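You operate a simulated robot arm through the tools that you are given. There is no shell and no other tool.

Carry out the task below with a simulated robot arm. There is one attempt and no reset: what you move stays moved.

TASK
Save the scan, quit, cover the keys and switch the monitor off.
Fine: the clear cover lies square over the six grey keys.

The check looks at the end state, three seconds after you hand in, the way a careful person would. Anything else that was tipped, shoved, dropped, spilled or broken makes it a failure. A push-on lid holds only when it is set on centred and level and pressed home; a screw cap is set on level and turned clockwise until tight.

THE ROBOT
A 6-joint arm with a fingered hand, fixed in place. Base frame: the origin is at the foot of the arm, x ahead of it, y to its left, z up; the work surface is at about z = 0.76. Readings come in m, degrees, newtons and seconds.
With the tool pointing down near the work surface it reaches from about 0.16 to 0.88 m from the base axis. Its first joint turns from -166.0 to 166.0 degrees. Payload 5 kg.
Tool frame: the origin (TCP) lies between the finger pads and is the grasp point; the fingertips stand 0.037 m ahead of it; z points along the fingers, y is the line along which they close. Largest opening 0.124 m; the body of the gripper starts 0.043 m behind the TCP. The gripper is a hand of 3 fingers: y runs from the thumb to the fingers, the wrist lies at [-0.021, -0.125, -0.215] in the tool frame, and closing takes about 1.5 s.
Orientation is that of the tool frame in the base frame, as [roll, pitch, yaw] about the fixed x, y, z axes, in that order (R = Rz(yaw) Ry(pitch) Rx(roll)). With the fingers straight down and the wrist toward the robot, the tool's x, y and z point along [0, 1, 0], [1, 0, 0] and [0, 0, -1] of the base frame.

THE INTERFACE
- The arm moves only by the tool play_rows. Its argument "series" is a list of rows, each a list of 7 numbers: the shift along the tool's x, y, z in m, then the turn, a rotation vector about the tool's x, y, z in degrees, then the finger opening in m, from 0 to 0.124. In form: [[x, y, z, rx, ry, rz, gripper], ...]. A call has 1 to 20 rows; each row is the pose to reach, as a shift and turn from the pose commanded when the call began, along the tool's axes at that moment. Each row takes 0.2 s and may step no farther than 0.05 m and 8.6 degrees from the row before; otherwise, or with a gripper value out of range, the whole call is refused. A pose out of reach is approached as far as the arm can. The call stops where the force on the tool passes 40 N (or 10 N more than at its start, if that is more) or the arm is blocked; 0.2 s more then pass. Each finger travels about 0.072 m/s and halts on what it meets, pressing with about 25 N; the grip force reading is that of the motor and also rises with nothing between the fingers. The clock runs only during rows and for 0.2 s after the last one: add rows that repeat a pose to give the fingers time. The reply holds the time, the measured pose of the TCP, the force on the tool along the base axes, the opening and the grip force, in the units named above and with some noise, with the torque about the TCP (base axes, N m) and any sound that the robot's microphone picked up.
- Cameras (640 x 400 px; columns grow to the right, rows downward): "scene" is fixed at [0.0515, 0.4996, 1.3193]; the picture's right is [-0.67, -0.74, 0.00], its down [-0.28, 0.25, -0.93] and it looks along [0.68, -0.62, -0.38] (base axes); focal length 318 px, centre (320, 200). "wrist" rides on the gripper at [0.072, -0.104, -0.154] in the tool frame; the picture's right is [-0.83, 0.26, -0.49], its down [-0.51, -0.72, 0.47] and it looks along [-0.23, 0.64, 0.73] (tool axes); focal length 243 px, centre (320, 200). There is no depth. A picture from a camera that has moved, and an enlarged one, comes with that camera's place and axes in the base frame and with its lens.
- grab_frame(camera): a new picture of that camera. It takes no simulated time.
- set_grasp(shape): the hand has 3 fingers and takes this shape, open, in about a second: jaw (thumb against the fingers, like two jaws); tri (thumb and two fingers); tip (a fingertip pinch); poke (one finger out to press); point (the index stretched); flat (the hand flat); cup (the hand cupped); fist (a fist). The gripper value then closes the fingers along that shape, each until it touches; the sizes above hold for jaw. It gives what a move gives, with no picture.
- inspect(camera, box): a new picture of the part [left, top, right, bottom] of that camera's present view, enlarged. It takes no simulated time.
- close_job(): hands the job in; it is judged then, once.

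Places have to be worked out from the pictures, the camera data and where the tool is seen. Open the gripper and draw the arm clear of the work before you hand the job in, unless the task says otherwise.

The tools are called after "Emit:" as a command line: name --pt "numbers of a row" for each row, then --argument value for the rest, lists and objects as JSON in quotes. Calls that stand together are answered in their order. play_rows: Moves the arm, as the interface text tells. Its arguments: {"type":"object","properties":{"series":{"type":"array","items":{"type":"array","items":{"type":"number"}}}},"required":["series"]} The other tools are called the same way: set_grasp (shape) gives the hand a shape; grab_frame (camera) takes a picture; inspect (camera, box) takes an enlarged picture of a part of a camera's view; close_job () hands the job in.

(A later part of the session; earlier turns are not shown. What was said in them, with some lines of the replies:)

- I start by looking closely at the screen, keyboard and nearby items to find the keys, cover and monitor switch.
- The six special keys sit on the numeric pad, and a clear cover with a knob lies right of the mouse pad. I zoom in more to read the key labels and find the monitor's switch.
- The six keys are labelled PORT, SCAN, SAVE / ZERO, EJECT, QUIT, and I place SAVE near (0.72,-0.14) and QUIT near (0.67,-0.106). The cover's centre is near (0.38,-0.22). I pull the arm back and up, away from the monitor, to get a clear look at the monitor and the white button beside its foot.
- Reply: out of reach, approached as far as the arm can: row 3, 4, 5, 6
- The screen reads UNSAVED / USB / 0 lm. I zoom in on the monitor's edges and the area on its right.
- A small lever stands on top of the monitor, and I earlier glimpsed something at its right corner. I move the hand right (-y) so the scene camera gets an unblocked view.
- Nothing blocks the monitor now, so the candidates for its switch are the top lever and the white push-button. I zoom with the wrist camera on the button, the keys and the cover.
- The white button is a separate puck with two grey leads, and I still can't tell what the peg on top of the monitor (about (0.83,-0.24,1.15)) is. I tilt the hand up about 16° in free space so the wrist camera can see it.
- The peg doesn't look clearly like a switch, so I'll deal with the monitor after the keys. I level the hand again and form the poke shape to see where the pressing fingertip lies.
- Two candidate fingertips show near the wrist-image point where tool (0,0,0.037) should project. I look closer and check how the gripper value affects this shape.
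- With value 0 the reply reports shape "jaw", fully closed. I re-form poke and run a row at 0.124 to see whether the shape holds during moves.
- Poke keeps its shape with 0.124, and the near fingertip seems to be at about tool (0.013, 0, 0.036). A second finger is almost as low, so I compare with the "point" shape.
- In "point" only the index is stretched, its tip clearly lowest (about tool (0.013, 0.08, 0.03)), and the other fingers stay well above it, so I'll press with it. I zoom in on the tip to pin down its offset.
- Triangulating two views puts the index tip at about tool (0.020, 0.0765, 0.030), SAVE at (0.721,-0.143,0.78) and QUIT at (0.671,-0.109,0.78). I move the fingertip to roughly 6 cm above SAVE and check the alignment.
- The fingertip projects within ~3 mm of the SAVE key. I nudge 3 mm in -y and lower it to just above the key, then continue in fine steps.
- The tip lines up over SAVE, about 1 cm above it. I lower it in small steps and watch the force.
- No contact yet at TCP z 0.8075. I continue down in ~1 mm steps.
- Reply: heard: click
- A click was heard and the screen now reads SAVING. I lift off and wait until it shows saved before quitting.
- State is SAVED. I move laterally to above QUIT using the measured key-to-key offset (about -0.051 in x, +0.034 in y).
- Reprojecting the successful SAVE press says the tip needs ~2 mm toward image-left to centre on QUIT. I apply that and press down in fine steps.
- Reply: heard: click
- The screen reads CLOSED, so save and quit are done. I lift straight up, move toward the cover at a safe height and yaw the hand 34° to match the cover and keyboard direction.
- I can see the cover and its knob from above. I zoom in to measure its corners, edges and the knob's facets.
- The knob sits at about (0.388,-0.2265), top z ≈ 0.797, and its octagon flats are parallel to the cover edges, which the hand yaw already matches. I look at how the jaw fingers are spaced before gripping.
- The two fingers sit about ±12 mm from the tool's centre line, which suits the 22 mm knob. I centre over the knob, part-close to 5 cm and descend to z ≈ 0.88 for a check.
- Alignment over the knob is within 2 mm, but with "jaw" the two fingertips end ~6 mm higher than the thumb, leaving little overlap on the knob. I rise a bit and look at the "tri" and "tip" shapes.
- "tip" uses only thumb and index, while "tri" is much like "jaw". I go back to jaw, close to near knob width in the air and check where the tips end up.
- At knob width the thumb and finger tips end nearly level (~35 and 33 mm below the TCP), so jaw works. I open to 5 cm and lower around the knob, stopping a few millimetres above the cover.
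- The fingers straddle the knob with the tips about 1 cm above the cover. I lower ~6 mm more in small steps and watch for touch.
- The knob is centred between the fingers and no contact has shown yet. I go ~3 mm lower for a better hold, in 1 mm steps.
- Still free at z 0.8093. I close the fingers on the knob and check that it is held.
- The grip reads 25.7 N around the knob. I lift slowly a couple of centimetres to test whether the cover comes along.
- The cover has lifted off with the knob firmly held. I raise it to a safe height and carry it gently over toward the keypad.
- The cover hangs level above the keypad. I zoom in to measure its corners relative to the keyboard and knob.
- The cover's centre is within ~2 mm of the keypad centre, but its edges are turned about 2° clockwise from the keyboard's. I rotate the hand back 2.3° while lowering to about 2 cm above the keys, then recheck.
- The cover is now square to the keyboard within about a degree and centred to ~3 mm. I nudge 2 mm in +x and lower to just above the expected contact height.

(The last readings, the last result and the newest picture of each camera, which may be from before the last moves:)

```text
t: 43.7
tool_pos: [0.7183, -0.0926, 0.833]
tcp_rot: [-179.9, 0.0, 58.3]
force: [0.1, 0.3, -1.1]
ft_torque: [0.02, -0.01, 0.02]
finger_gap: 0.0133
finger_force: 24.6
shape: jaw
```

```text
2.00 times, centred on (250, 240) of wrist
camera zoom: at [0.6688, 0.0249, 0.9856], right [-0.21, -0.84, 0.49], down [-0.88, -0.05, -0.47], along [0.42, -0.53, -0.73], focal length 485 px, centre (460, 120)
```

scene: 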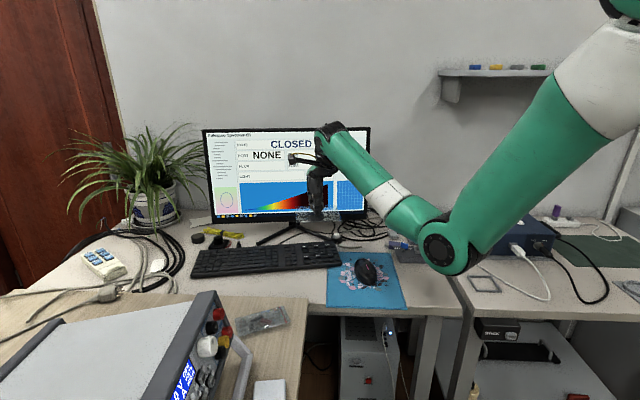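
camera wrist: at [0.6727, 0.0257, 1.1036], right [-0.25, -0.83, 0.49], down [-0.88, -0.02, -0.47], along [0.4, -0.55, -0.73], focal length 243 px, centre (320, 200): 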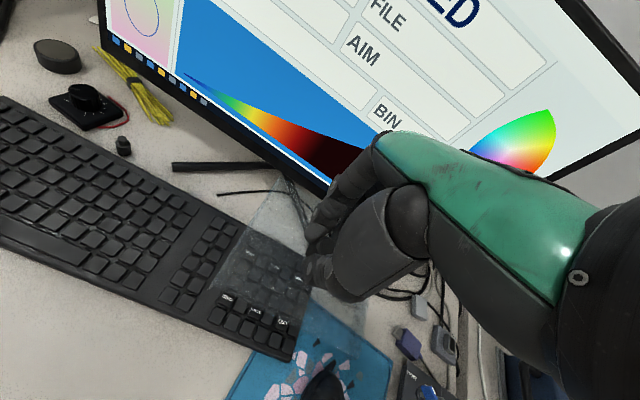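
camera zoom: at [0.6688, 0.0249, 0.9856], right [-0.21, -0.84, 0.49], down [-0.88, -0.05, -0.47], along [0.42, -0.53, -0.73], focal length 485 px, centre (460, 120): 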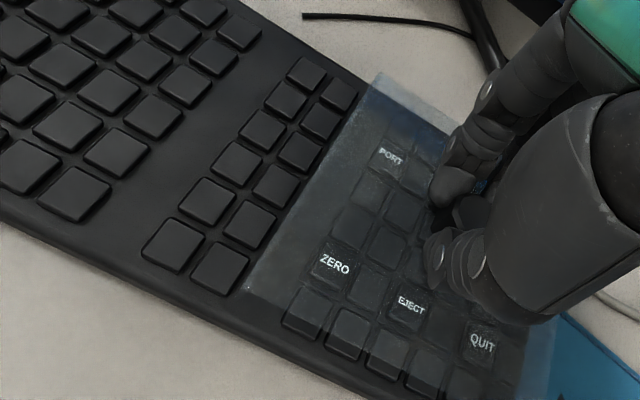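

The cover hovers just above the keys. To fine-tune the squareness I zoom hard on its four corners.

Emit:
inspect --camera "scene" --box '[290, 234, 306, 244]'

Emit:
inspect --camera "scene" --box '[292, 254, 308, 264]'

Emit:
inspect --camera "scene" --box '[332, 250, 348, 260]'

Emit:
inspect --camera "scene" --box '[326, 232, 342, 242]'

Emit:
inspect --camera "wrist" --box '[230, 160, 334, 300]'

```text
16.00 times, centred on (298, 239) of scene
camera zoom: at [0.0515, 0.4996, 1.3193], right [-0.67, -0.74, 0.0], down [-0.28, 0.25, -0.93], along [0.68, -0.62, -0.38], focal length 5083 px, centre (672, -424)
```

zoom: 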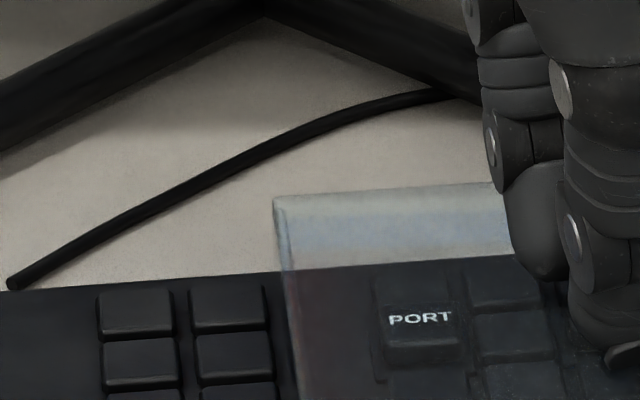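

```text
16.00 times, centred on (300, 259) of scene
camera zoom: at [0.0515, 0.4996, 1.3193], right [-0.67, -0.74, 0.0], down [-0.28, 0.25, -0.93], along [0.68, -0.62, -0.38], focal length 5083 px, centre (640, -744)
```

zoom: 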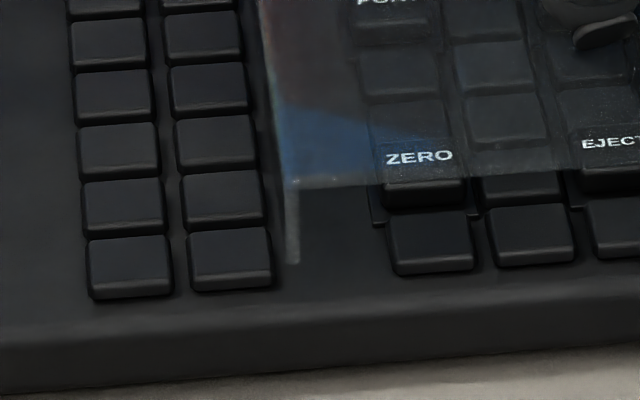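

```text
16.00 times, centred on (340, 255) of scene
camera zoom: at [0.0515, 0.4996, 1.3193], right [-0.67, -0.74, 0.0], down [-0.28, 0.25, -0.93], along [0.68, -0.62, -0.38], focal length 5083 px, centre (0, -680)
```

zoom: 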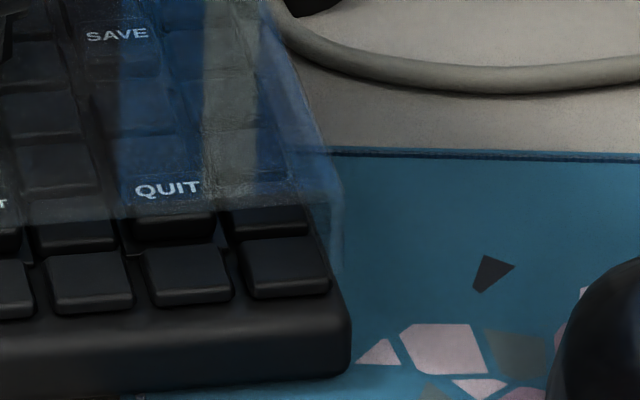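

```text
16.00 times, centred on (334, 237) of scene
camera zoom: at [0.0515, 0.4996, 1.3193], right [-0.67, -0.74, 0.0], down [-0.28, 0.25, -0.93], along [0.68, -0.62, -0.38], focal length 5083 px, centre (96, -392)
```

zoom: 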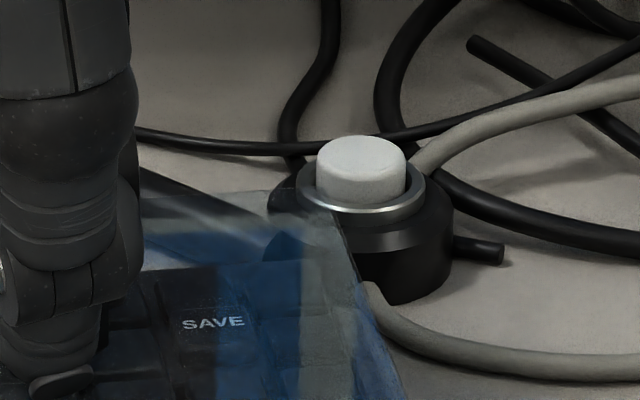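

```text
2.86 times, centred on (282, 230) of wrist
camera zoom: at [0.6688, 0.0249, 0.9856], right [-0.21, -0.84, 0.49], down [-0.88, -0.05, -0.47], along [0.42, -0.53, -0.73], focal length 693 px, centre (429, 114)
```

zoom: 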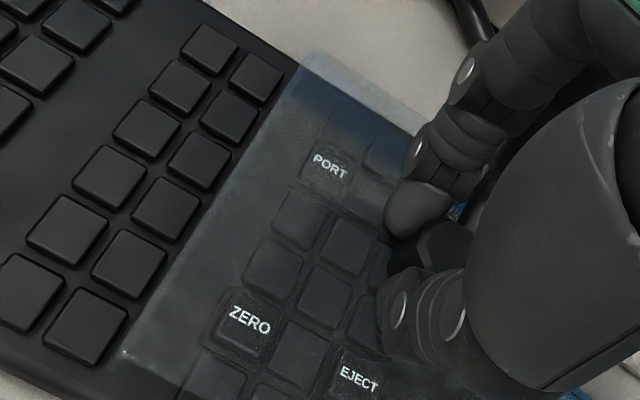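

The corner measurements give a rectangle about 0.133 × 0.120 m, at −34.3° versus the keyboard's −34.2°, with its centre within 2 mm of the key block's centre. I lower it gently in 1 mm steps and watch the force.

Emit:
play_rows --pt "0 0 0.0015 0 0 0 0.01" --pt "0 0 0.003 0 0 0 0.01" --pt "0 0 0.0045 0 0 0 0.01" --pt "0 0 0.006 0 0 0 0.01"

Emit:
inspect --camera "scene" --box '[288, 220, 368, 270]'

```text
t: 44.7
tool_pos: [0.7188, -0.0918, 0.8283]
tcp_rot: [179.8, -0.1, 58.4]
force: [-3.4, -0.5, 10.5]
ft_torque: [-0.07, 0.06, 0.0]
finger_gap: 0.013
finger_force: 25.4
shape: jaw
```

```text
8.00 times, centred on (328, 245) of scene
camera zoom: at [0.0515, 0.4996, 1.3193], right [-0.67, -0.74, 0.0], down [-0.28, 0.25, -0.93], along [0.68, -0.62, -0.38], focal length 2541 px, centre (256, -160)
```

zoom: 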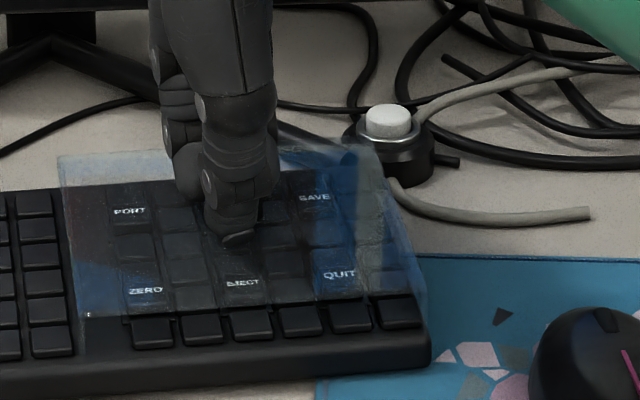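

It touched down at TCP z 0.828 with about 10 N. I check the corners to see that it sits level and square before releasing.

Emit:
inspect --camera "scene" --box '[290, 234, 306, 244]'

Emit:
inspect --camera "scene" --box '[292, 254, 308, 264]'

Emit:
inspect --camera "scene" --box '[332, 250, 348, 260]'

Emit:
inspect --camera "scene" --box '[326, 232, 342, 242]'

```text
16.00 times, centred on (298, 239) of scene
camera zoom: at [0.0515, 0.4996, 1.3193], right [-0.67, -0.74, 0.0], down [-0.28, 0.25, -0.93], along [0.68, -0.62, -0.38], focal length 5083 px, centre (672, -424)
```

zoom: 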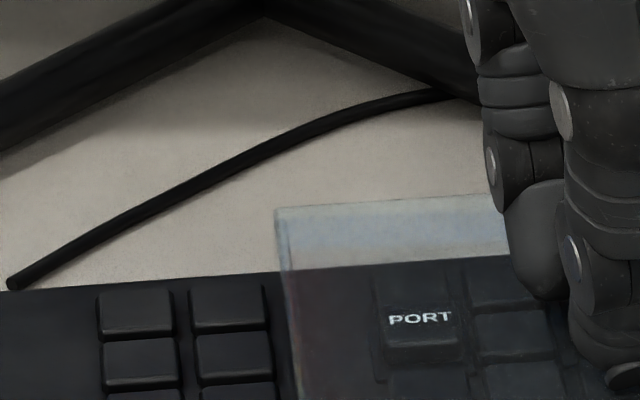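

```text
16.00 times, centred on (300, 259) of scene
camera zoom: at [0.0515, 0.4996, 1.3193], right [-0.67, -0.74, 0.0], down [-0.28, 0.25, -0.93], along [0.68, -0.62, -0.38], focal length 5083 px, centre (640, -744)
```

zoom: 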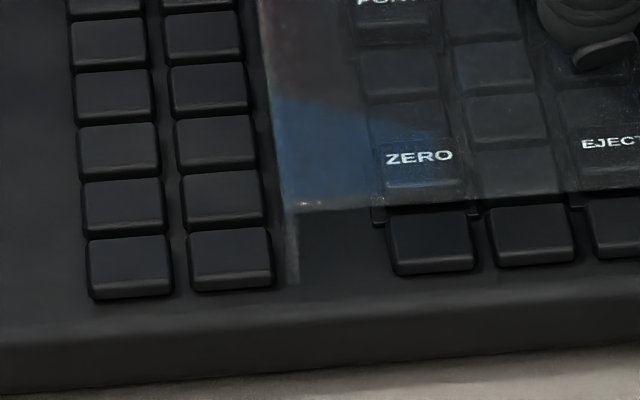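

```text
16.00 times, centred on (340, 255) of scene
camera zoom: at [0.0515, 0.4996, 1.3193], right [-0.67, -0.74, 0.0], down [-0.28, 0.25, -0.93], along [0.68, -0.62, -0.38], focal length 5083 px, centre (0, -680)
```

zoom: 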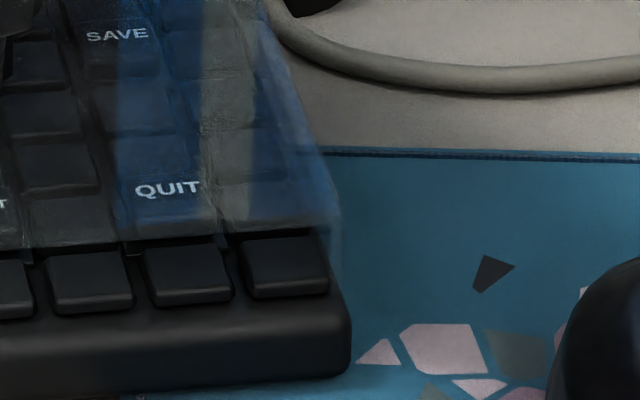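

```text
16.00 times, centred on (334, 237) of scene
camera zoom: at [0.0515, 0.4996, 1.3193], right [-0.67, -0.74, 0.0], down [-0.28, 0.25, -0.93], along [0.68, -0.62, -0.38], focal length 5083 px, centre (96, -392)
```

zoom: 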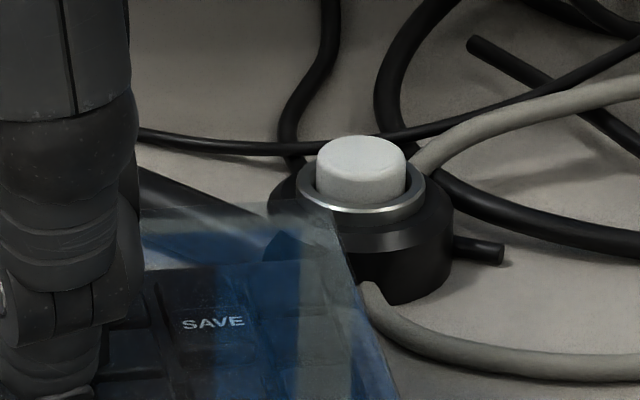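

The cover follows the keyboard's slight slope (back a touch higher) and still covers all six keys squarely. I open the fingers gently to let it settle.

Emit:
play_rows --pt "0 0 0 0 0 0 0.02" --pt "0 0 0 0 0 0 0.03" --pt "0 0 0 0 0 0 0.04" --pt "0 0 0 0 0 0 0.05" --pt "0 0 0 0 0 0 0.055" --pt "0 0 0 0 0 0 0.055"

Emit:
inspect --camera "scene" --box '[288, 220, 368, 270]'

Emit:
inspect --camera "wrist" --box '[150, 140, 350, 340]'

```text
t: 46.1
tool_pos: [0.7188, -0.0918, 0.8259]
tcp_rot: [179.9, 0.0, 58.3]
force: [0.5, 0.2, 9.3]
ft_torque: [0.07, -0.01, 0.02]
finger_gap: 0.0525
finger_force: 0.1
shape: jaw
```

```text
8.00 times, centred on (328, 245) of scene
camera zoom: at [0.0515, 0.4996, 1.3193], right [-0.67, -0.74, 0.0], down [-0.28, 0.25, -0.93], along [0.68, -0.62, -0.38], focal length 2541 px, centre (256, -160)
```

zoom: 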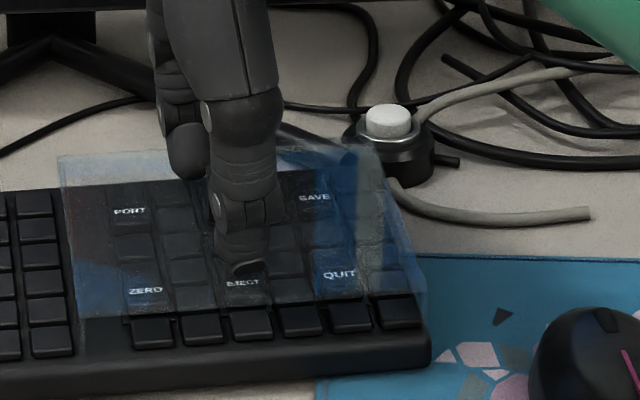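

```text
2.00 times, centred on (250, 240) of wrist
camera zoom: at [0.6678, 0.0256, 0.9805], right [-0.21, -0.84, 0.49], down [-0.88, -0.05, -0.47], along [0.42, -0.53, -0.73], focal length 485 px, centre (460, 120)
```

zoom: 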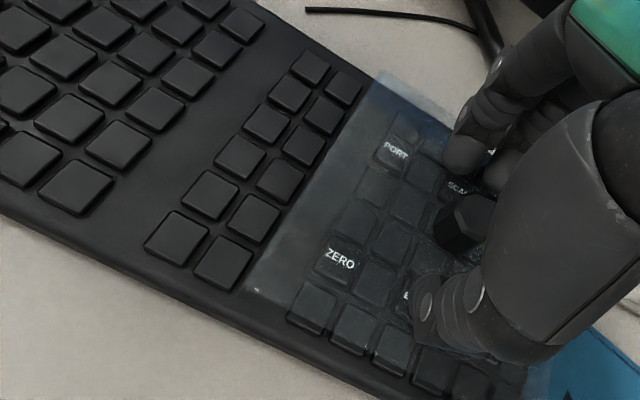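

The fingers are open, but the remaining ~9 N suggests a fingertip is resting on the cover's top. I rise straight up with the fingers clear of the knob.

Emit:
play_rows --pt "0 0 -0.002 0 0 0 0.055" --pt "0 0 -0.006 0 0 0 0.055" --pt "0 0 -0.015 0 0 0 0.055" --pt "0 0 -0.03 0 0 0 0.055" --pt "0 0 -0.055 0 0 0 0.055" --pt "0 0 -0.09 0 0 0 0.055" --pt "0 0 -0.12 0 0 0 0.055" --pt "0 0 -0.12 0 0 0 0.055"

Emit:
inspect --camera "scene" --box '[288, 220, 368, 270]'

Emit:
inspect --camera "wrist" --box '[180, 160, 360, 340]'

Emit:
grab_frame --camera "wrist"

```text
t: 47.9
tool_pos: [0.719, -0.0916, 0.9445]
tcp_rot: [-180.0, 0.0, 58.4]
force: [-0.7, 1.0, -0.3]
ft_torque: [-0.01, -0.03, 0.0]
finger_gap: 0.0547
finger_force: 0.0
shape: jaw
```

```text
8.00 times, centred on (328, 245) of scene
camera zoom: at [0.0515, 0.4996, 1.3193], right [-0.67, -0.74, 0.0], down [-0.28, 0.25, -0.93], along [0.68, -0.62, -0.38], focal length 2541 px, centre (256, -160)
```

zoom: 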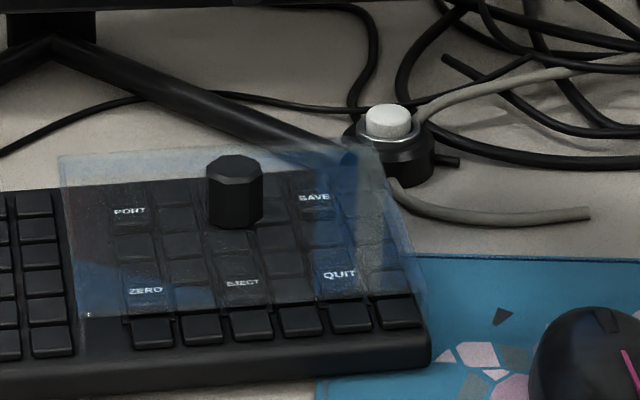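

```text
2.22 times, centred on (270, 250) of wrist
camera zoom: at [0.668, 0.0254, 1.0983], right [-0.21, -0.84, 0.49], down [-0.88, -0.05, -0.47], along [0.42, -0.53, -0.73], focal length 539 px, centre (431, 89)
```

zoom: 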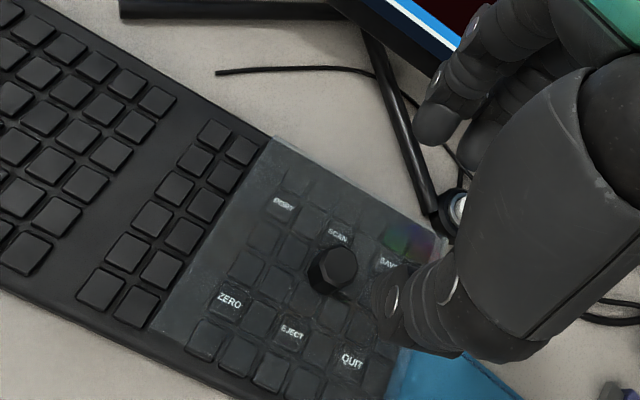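

```text
taken
camera wrist: at [0.668, 0.0254, 1.0983], right [-0.21, -0.84, 0.49], down [-0.88, -0.05, -0.47], along [0.42, -0.53, -0.73], focal length 243 px, centre (320, 200)
```

wrist: 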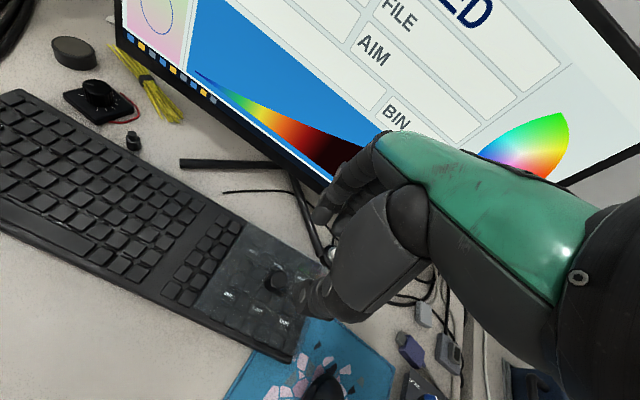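

The cover lies over all six keys with its knob over the key block's centre. I re-check its corners and the screen state.

Emit:
inspect --camera "scene" --box '[290, 234, 306, 244]'

Emit:
inspect --camera "scene" --box '[292, 254, 308, 264]'

Emit:
inspect --camera "scene" --box '[332, 250, 348, 260]'

Emit:
inspect --camera "scene" --box '[326, 232, 342, 242]'

Emit:
inspect --camera "scene" --box '[196, 120, 388, 230]'

```text
16.00 times, centred on (298, 239) of scene
camera zoom: at [0.0515, 0.4996, 1.3193], right [-0.67, -0.74, 0.0], down [-0.28, 0.25, -0.93], along [0.68, -0.62, -0.38], focal length 5083 px, centre (672, -424)
```

zoom: 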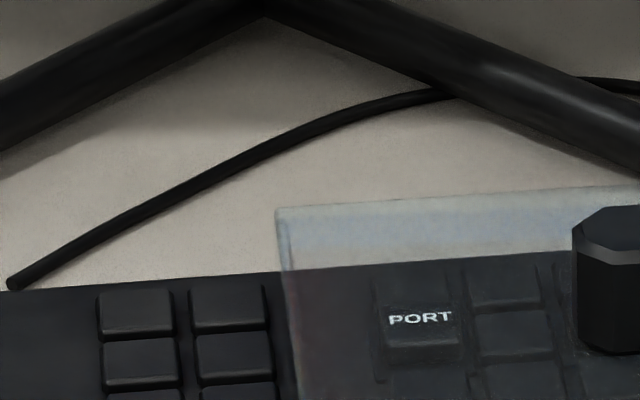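

```text
16.00 times, centred on (300, 259) of scene
camera zoom: at [0.0515, 0.4996, 1.3193], right [-0.67, -0.74, 0.0], down [-0.28, 0.25, -0.93], along [0.68, -0.62, -0.38], focal length 5083 px, centre (640, -744)
```

zoom: 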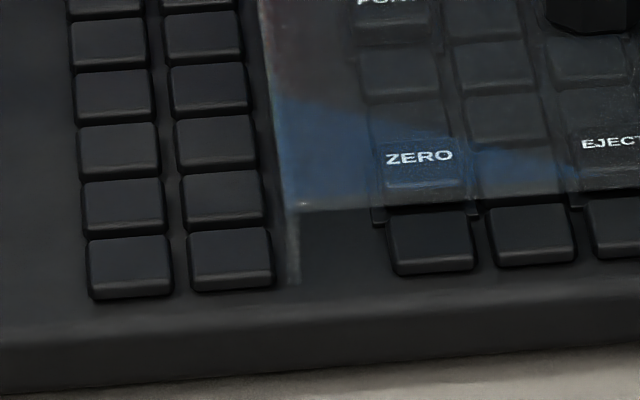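

```text
16.00 times, centred on (340, 255) of scene
camera zoom: at [0.0515, 0.4996, 1.3193], right [-0.67, -0.74, 0.0], down [-0.28, 0.25, -0.93], along [0.68, -0.62, -0.38], focal length 5083 px, centre (0, -680)
```

zoom: 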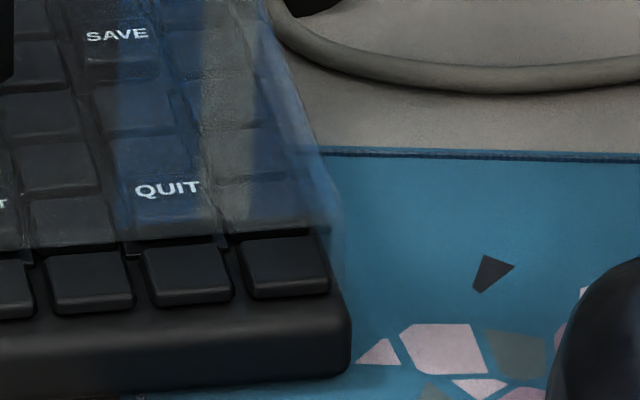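

```text
16.00 times, centred on (334, 237) of scene
camera zoom: at [0.0515, 0.4996, 1.3193], right [-0.67, -0.74, 0.0], down [-0.28, 0.25, -0.93], along [0.68, -0.62, -0.38], focal length 5083 px, centre (96, -392)
```

zoom: 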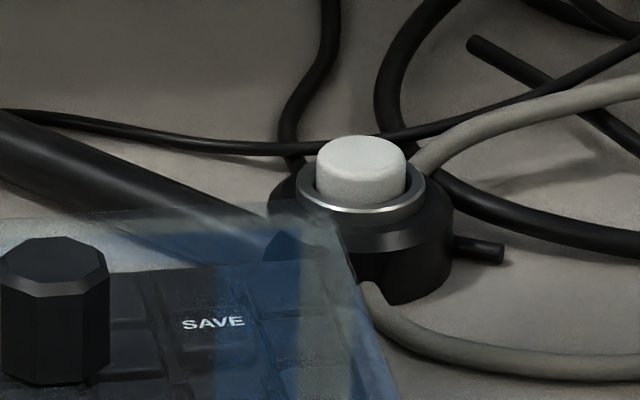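

```text
3.33 times, centred on (292, 175) of scene
camera zoom: at [0.0515, 0.4996, 1.3193], right [-0.67, -0.74, 0.0], down [-0.28, 0.25, -0.93], along [0.68, -0.62, -0.38], focal length 1059 px, centre (413, 283)
```

zoom: 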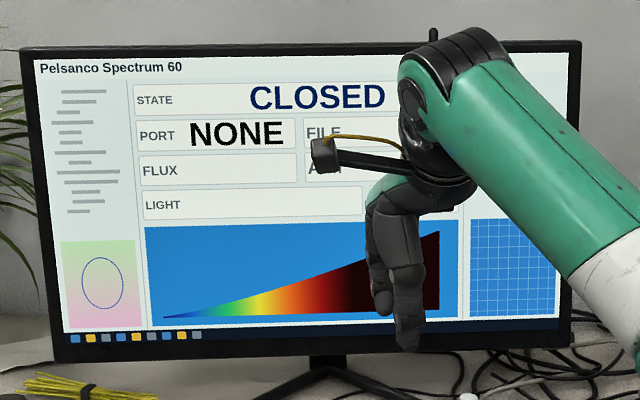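

The cover is square (yaw error under ~0.5°), well centred, and the screen still shows CLOSED. Next is the monitor: I triangulate the white push-button's top at about (0.7515,-0.2195,0.779), so I form "point" and move the index tip above it.

Emit:
set_grasp --shape "point"

Emit:
play_rows --pt "-0.03 0.005 0 0 0 0 0.124" --pt "-0.06 0.01 0 0 0 0 0.124" --pt "-0.09 0.015 0 0 0 0 0.124" --pt "-0.1117 0.0183 0 0 0 0 0.124" --pt "-0.1117 0.0183 0.03 0 0 0 0.124" --pt "-0.1117 0.0183 0.06 0 0 0 0.124" --pt "-0.1117 0.0183 0.08 0 0 0 0.124" --pt "-0.1117 0.0183 0.09 0 0 0 0.124" --pt "-0.1117 0.0183 0.09 0 0 0 0.124"

Emit:
inspect --camera "scene" --box '[306, 205, 386, 255]'

Emit:
grab_frame --camera "wrist"

```text
t: 48.8
tool_pos: [0.7175, -0.0919, 0.9432]
tcp_rot: [179.9, 0.0, 58.3]
force: [0.7, 0.3, 0.7]
ft_torque: [-0.01, 0.0, -0.02]
finger_gap: 0.1191
finger_force: 0.1
shape: point
```

```text
t: 50.8
tool_pos: [0.6769, -0.1954, 0.8556]
tcp_rot: [180.0, 0.0, 58.3]
force: [-0.6, -0.6, 0.3]
ft_torque: [0.03, -0.02, -0.01]
finger_gap: 0.1189
finger_force: 0.0
shape: point
```

```text
8.00 times, centred on (346, 230) of scene
camera zoom: at [0.0515, 0.4996, 1.3193], right [-0.67, -0.74, 0.0], down [-0.28, 0.25, -0.93], along [0.68, -0.62, -0.38], focal length 2541 px, centre (112, -40)
```

zoom: 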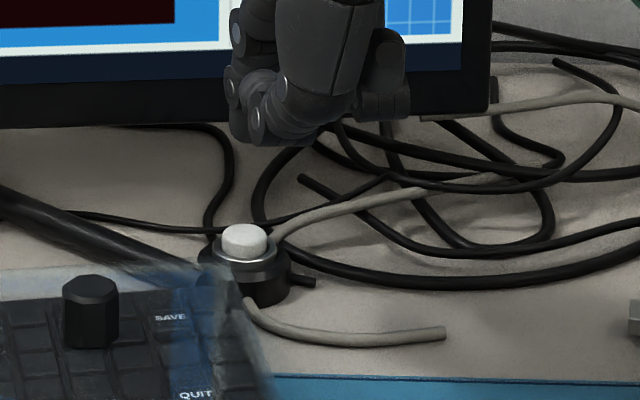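

```text
taken
camera wrist: at [0.6257, -0.0778, 1.0095], right [-0.21, -0.84, 0.49], down [-0.88, -0.05, -0.47], along [0.42, -0.53, -0.73], focal length 243 px, centre (320, 200)
```

wrist: 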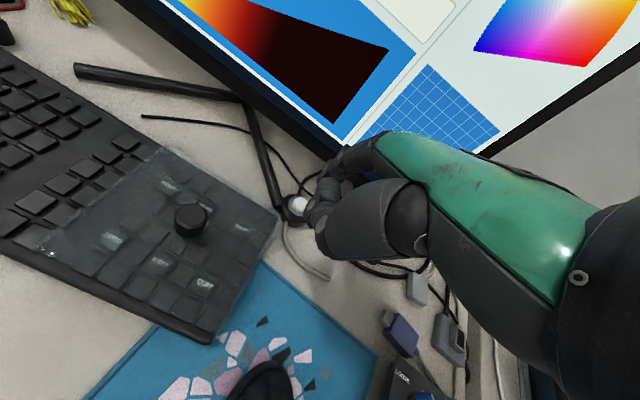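

The index tip is predicted right over the button, but the thumb and second finger look different from before (gap reads 0.119). I zoom in to check the hand's shape before lowering.

Emit:
inspect --camera "scene" --box '[320, 195, 368, 235]'

Emit:
inspect --camera "wrist" --box '[270, 130, 430, 290]'

```text
10.00 times, centred on (344, 215) of scene
camera zoom: at [0.0515, 0.4996, 1.3193], right [-0.67, -0.74, 0.0], down [-0.28, 0.25, -0.93], along [0.68, -0.62, -0.38], focal length 3177 px, centre (80, 50)
```

zoom: 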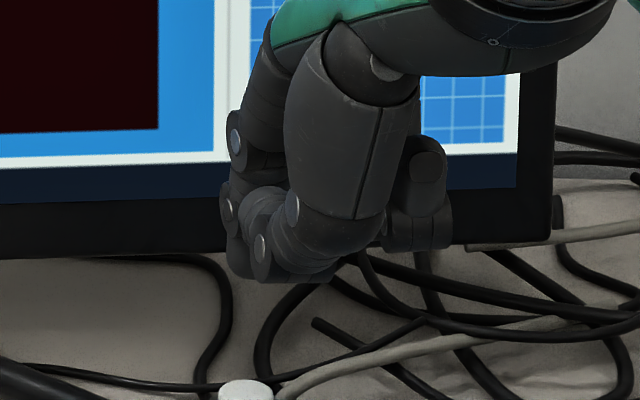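

```text
2.50 times, centred on (350, 210) of wrist
camera zoom: at [0.6257, -0.0778, 1.0095], right [-0.21, -0.84, 0.49], down [-0.88, -0.05, -0.47], along [0.42, -0.53, -0.73], focal length 606 px, centre (245, 175)
```

zoom: 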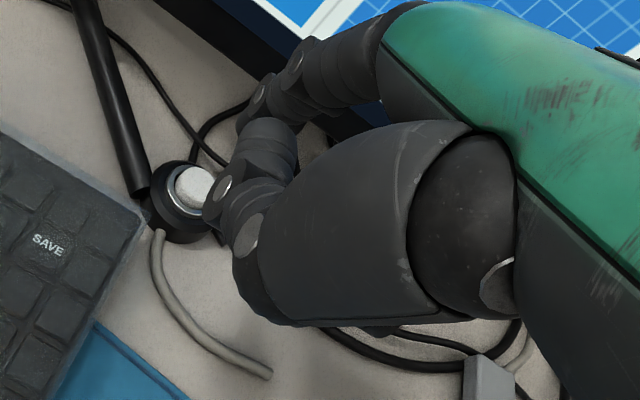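

The shape is the same as before: the thumb stays ~20 mm above the index tip and the far finger is curled up. I descend to just above the white button.

Emit:
play_rows --pt "-0.001 0 0.015 0 0 0 0.124" --pt "-0.001 0 0.03 0 0 0 0.124" --pt "-0.001 0 0.038 0 0 0 0.124" --pt "-0.001 0 0.042 0 0 0 0.124" --pt "-0.001 0 0.042 0 0 0 0.124"

Emit:
inspect --camera "scene" --box '[322, 215, 362, 245]'

Emit:
inspect --camera "wrist" --box '[250, 130, 410, 290]'

```text
t: 52.0
tool_pos: [0.6769, -0.1995, 0.8144]
tcp_rot: [-180.0, 0.0, 58.2]
force: [0.2, 0.8, 0.4]
ft_torque: [-0.01, 0.02, 0.01]
finger_gap: 0.1191
finger_force: 0.2
shape: point
```

```text
13.33 times, centred on (342, 230) of scene
camera zoom: at [0.0515, 0.4996, 1.3193], right [-0.67, -0.74, 0.0], down [-0.28, 0.25, -0.93], along [0.68, -0.62, -0.38], focal length 4236 px, centre (27, -200)
```

zoom: 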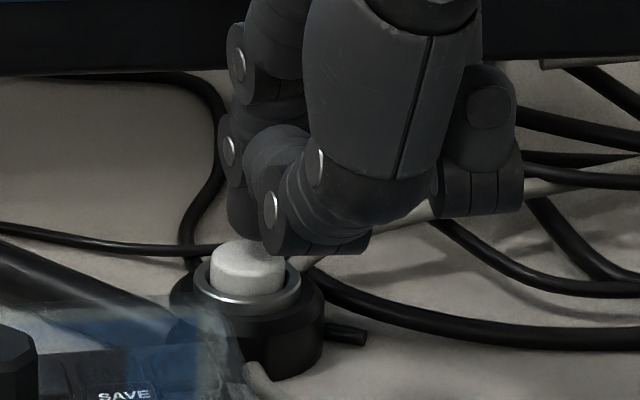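

```text
2.50 times, centred on (330, 210) of wrist
camera zoom: at [0.6262, -0.0812, 0.9681], right [-0.21, -0.84, 0.49], down [-0.88, -0.05, -0.47], along [0.42, -0.53, -0.73], focal length 606 px, centre (295, 175)
```

zoom: 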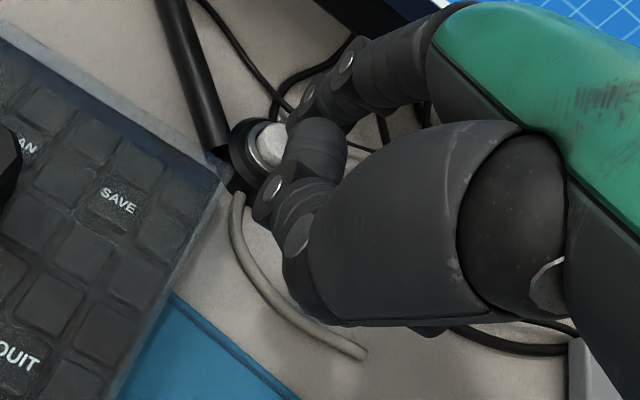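

The tip is within about 2–3 mm of the button's centre. I press down in small steps while watching the force and the screen.

Emit:
play_rows --pt "0 0.001 0.003 0 0 0 0.124" --pt "0 0.001 0.006 0 0 0 0.124" --pt "0 0.001 0.008 0 0 0 0.124" --pt "0 0.001 0.0095 0 0 0 0.124"

Emit:
inspect --camera "scene" --box '[322, 215, 362, 245]'

Emit:
inspect --camera "scene" --box '[196, 120, 388, 230]'

```text
t: 53.0
tool_pos: [0.6765, -0.1989, 0.8045]
tcp_rot: [-180.0, 0.0, 58.2]
force: [0.6, 1.0, 1.3]
ft_torque: [-0.01, -0.11, 0.08]
finger_gap: 0.0
finger_force: 0.1
shape: point
```

```text
13.33 times, centred on (342, 230) of scene
camera zoom: at [0.0515, 0.4996, 1.3193], right [-0.67, -0.74, 0.0], down [-0.28, 0.25, -0.93], along [0.68, -0.62, -0.38], focal length 4236 px, centre (27, -200)
```

zoom: 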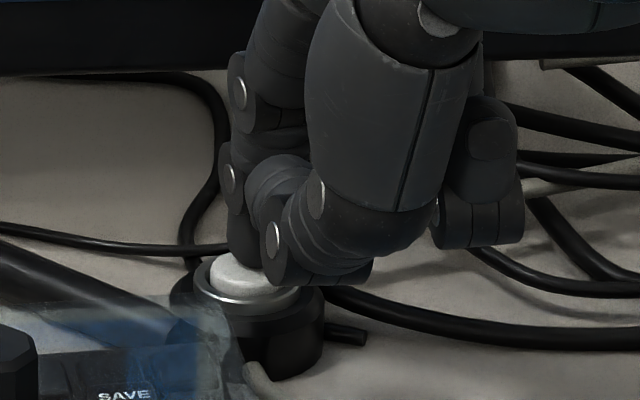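

```text
3.33 times, centred on (292, 175) of scene
camera zoom: at [0.0515, 0.4996, 1.3193], right [-0.67, -0.74, 0.0], down [-0.28, 0.25, -0.93], along [0.68, -0.62, -0.38], focal length 1059 px, centre (413, 283)
```

zoom: 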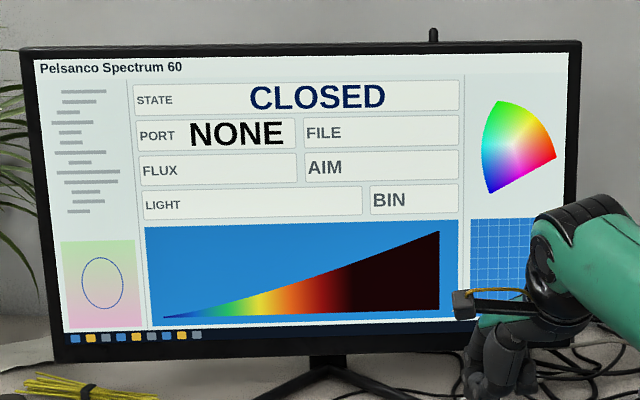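

Contact has just begun (about 1.3 N) and the screen is unchanged. I press a few millimetres further.

Emit:
play_rows --pt "0 0 0.001 0 0 0 0.124" --pt "0 0 0.002 0 0 0 0.124" --pt "0 0 0.003 0 0 0 0.124" --pt "0 0 0.004 0 0 0 0.124"

Emit:
inspect --camera "scene" --box '[322, 215, 362, 245]'

Emit:
inspect --camera "scene" --box '[196, 120, 388, 230]'

```text
t: 54.0
tool_pos: [0.6765, -0.1988, 0.803]
tcp_rot: [179.7, -0.1, 58.3]
force: [-4.0, 2.1, 10.6]
ft_torque: [-0.22, -0.8, 0.03]
finger_gap: 0.0
finger_force: 0.0
shape: point
heard: click
```

```text
13.33 times, centred on (342, 230) of scene
camera zoom: at [0.0515, 0.4996, 1.3193], right [-0.67, -0.74, 0.0], down [-0.28, 0.25, -0.93], along [0.68, -0.62, -0.38], focal length 4236 px, centre (27, -200)
```

zoom: 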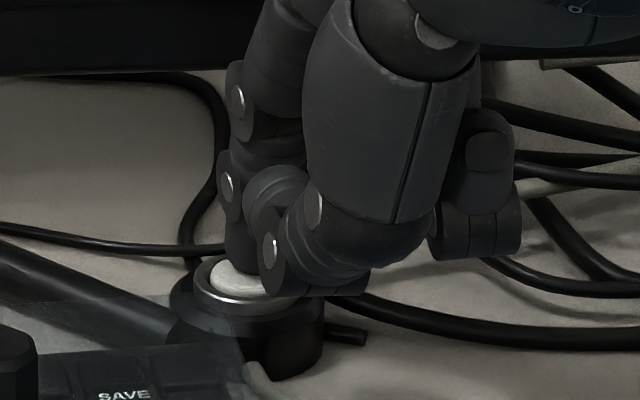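

```text
3.33 times, centred on (292, 175) of scene
camera zoom: at [0.0515, 0.4996, 1.3193], right [-0.67, -0.74, 0.0], down [-0.28, 0.25, -0.93], along [0.68, -0.62, -0.38], focal length 1059 px, centre (413, 283)
```

zoom: 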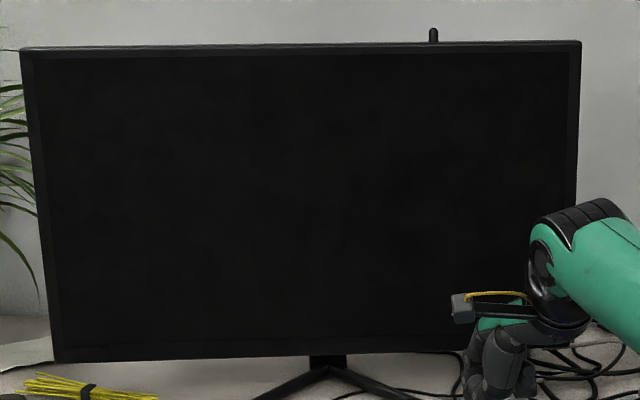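

A click, and the screen has gone dark, so the white button was the monitor's switch. I lift straight off it and draw the arm back clear of the work.

Emit:
play_rows --pt "0 0 -0.006 0 0 0 0.124" --pt "0 0 -0.016 0 0 0 0.124" --pt "0 0 -0.04 0 0 0 0.124" --pt "0 0 -0.08 0 0 0 0.124" --pt "0 0 -0.12 0 0 0 0.124" --pt "0 0 -0.16 0 0 0 0.124" --pt "0 0 -0.19 0 0 0 0.124" --pt "-0.02 -0.03 -0.2 0 0 0 0.124" --pt "-0.04 -0.065 -0.2 0 0 0 0.124" --pt "-0.06 -0.1 -0.2 0 0 0 0.124" --pt "-0.08 -0.135 -0.2 0 0 0 0.124" --pt "-0.1 -0.165 -0.2 0 0 0 0.124" --pt "-0.11 -0.19 -0.2 0 0 0 0.124" --pt "-0.11 -0.19 -0.2 0 0 0 0.124"

Emit:
grab_frame --camera "scene"

Emit:
inspect --camera "scene" --box '[280, 215, 376, 275]'

Emit:
grab_frame --camera "wrist"

```text
t: 57.0
tool_pos: [0.4546, -0.1911, 0.9987]
tcp_rot: [180.0, 0.0, 58.3]
force: [-0.6, 0.2, -0.5]
ft_torque: [-0.02, -0.01, -0.01]
finger_gap: 0.0
finger_force: 0.0
shape: point
```

```text
taken
```

scene: 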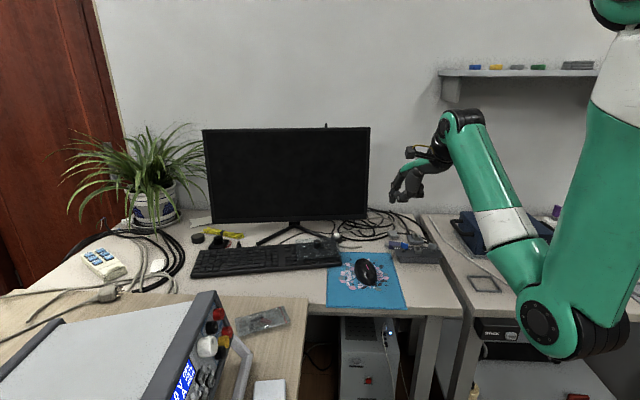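

```text
6.67 times, centred on (328, 245) of scene
camera zoom: at [0.0515, 0.4996, 1.3193], right [-0.67, -0.74, 0.0], down [-0.28, 0.25, -0.93], along [0.68, -0.62, -0.38], focal length 2118 px, centre (267, -100)
```

zoom: 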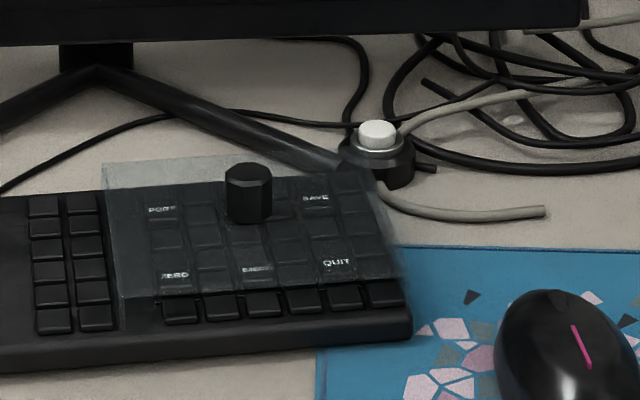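

```text
taken
camera wrist: at [0.405, -0.0746, 1.1524], right [-0.21, -0.84, 0.49], down [-0.88, -0.05, -0.47], along [0.42, -0.53, -0.73], focal length 243 px, centre (320, 200)
```

wrist: 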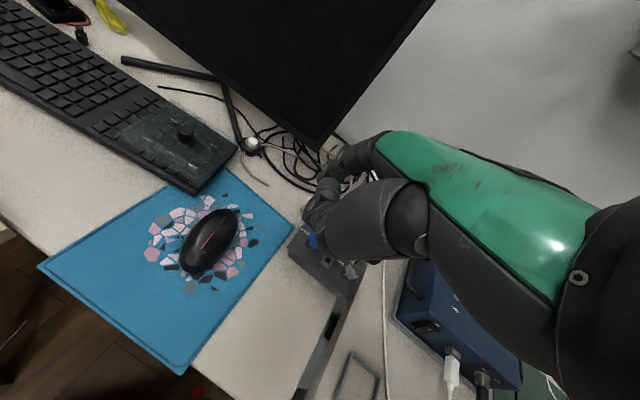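

The monitor is dark and the cover is undisturbed. I take one more close look at the cover's squareness from this angle, and open the hand.

Emit:
inspect --camera "wrist" --box '[90, 90, 250, 200]'

Emit:
set_grasp --shape "jaw"

Emit:
inspect --camera "scene" --box '[300, 225, 340, 265]'

```text
3.64 times, centred on (170, 145) of wrist
camera zoom: at [0.405, -0.0746, 1.1524], right [-0.21, -0.84, 0.49], down [-0.88, -0.05, -0.47], along [0.42, -0.53, -0.73], focal length 882 px, centre (866, 400)
```

zoom: 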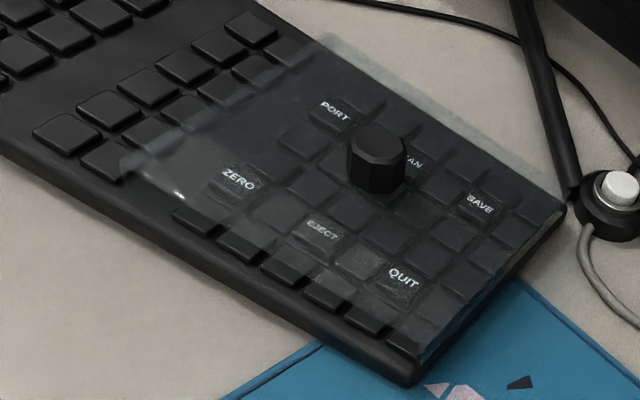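

```text
t: 57.9
tool_pos: [0.4557, -0.1917, 0.9989]
tcp_rot: [180.0, 0.0, 58.3]
force: [0.6, 0.6, 0.6]
ft_torque: [-0.01, -0.02, 0.02]
finger_gap: 0.1239
finger_force: 0.0
shape: jaw
```

```text
10.00 times, centred on (320, 245) of scene
camera zoom: at [0.0515, 0.4996, 1.3193], right [-0.67, -0.74, 0.0], down [-0.28, 0.25, -0.93], along [0.68, -0.62, -0.38], focal length 3177 px, centre (320, -250)
```

zoom: 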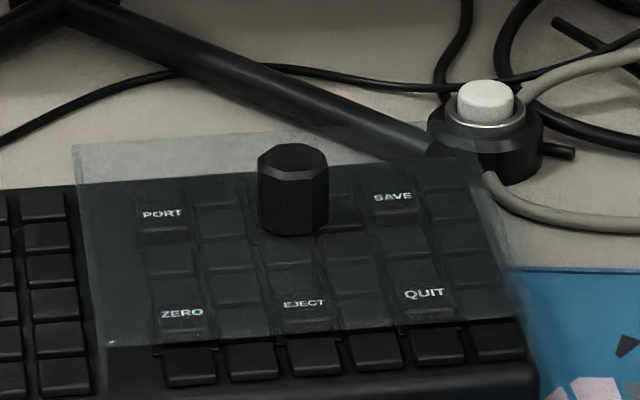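

The cover sits square over the six keys, the monitor is off, nothing else has moved, and the hand is open and well clear. I hand the job in.

Emit:
close_job

```text
The job is handed in.
```

The job is handed in. As far as the last pictures and readings show, all four steps were done.

- **Save:** I pressed SAVE. The screen went from UNSAVED to SAVING to SAVED.
- **Quit:** I pressed QUIT after the save finished, and the screen showed CLOSED.
- **Cover:** The clear cover lies over the six keys. I measured it within about 2 mm of centre and half a degree of square to the keyboard. It may sit tilted by 1–2 mm, following the keyboard's surface.
- **Monitor:** The white button by the right foot of the monitor stand turned out to be its switch. One press gave a click and the screen went dark.

The last pictures show nothing else tipped or moved. The hand was open and pulled back from the work before I handed in.
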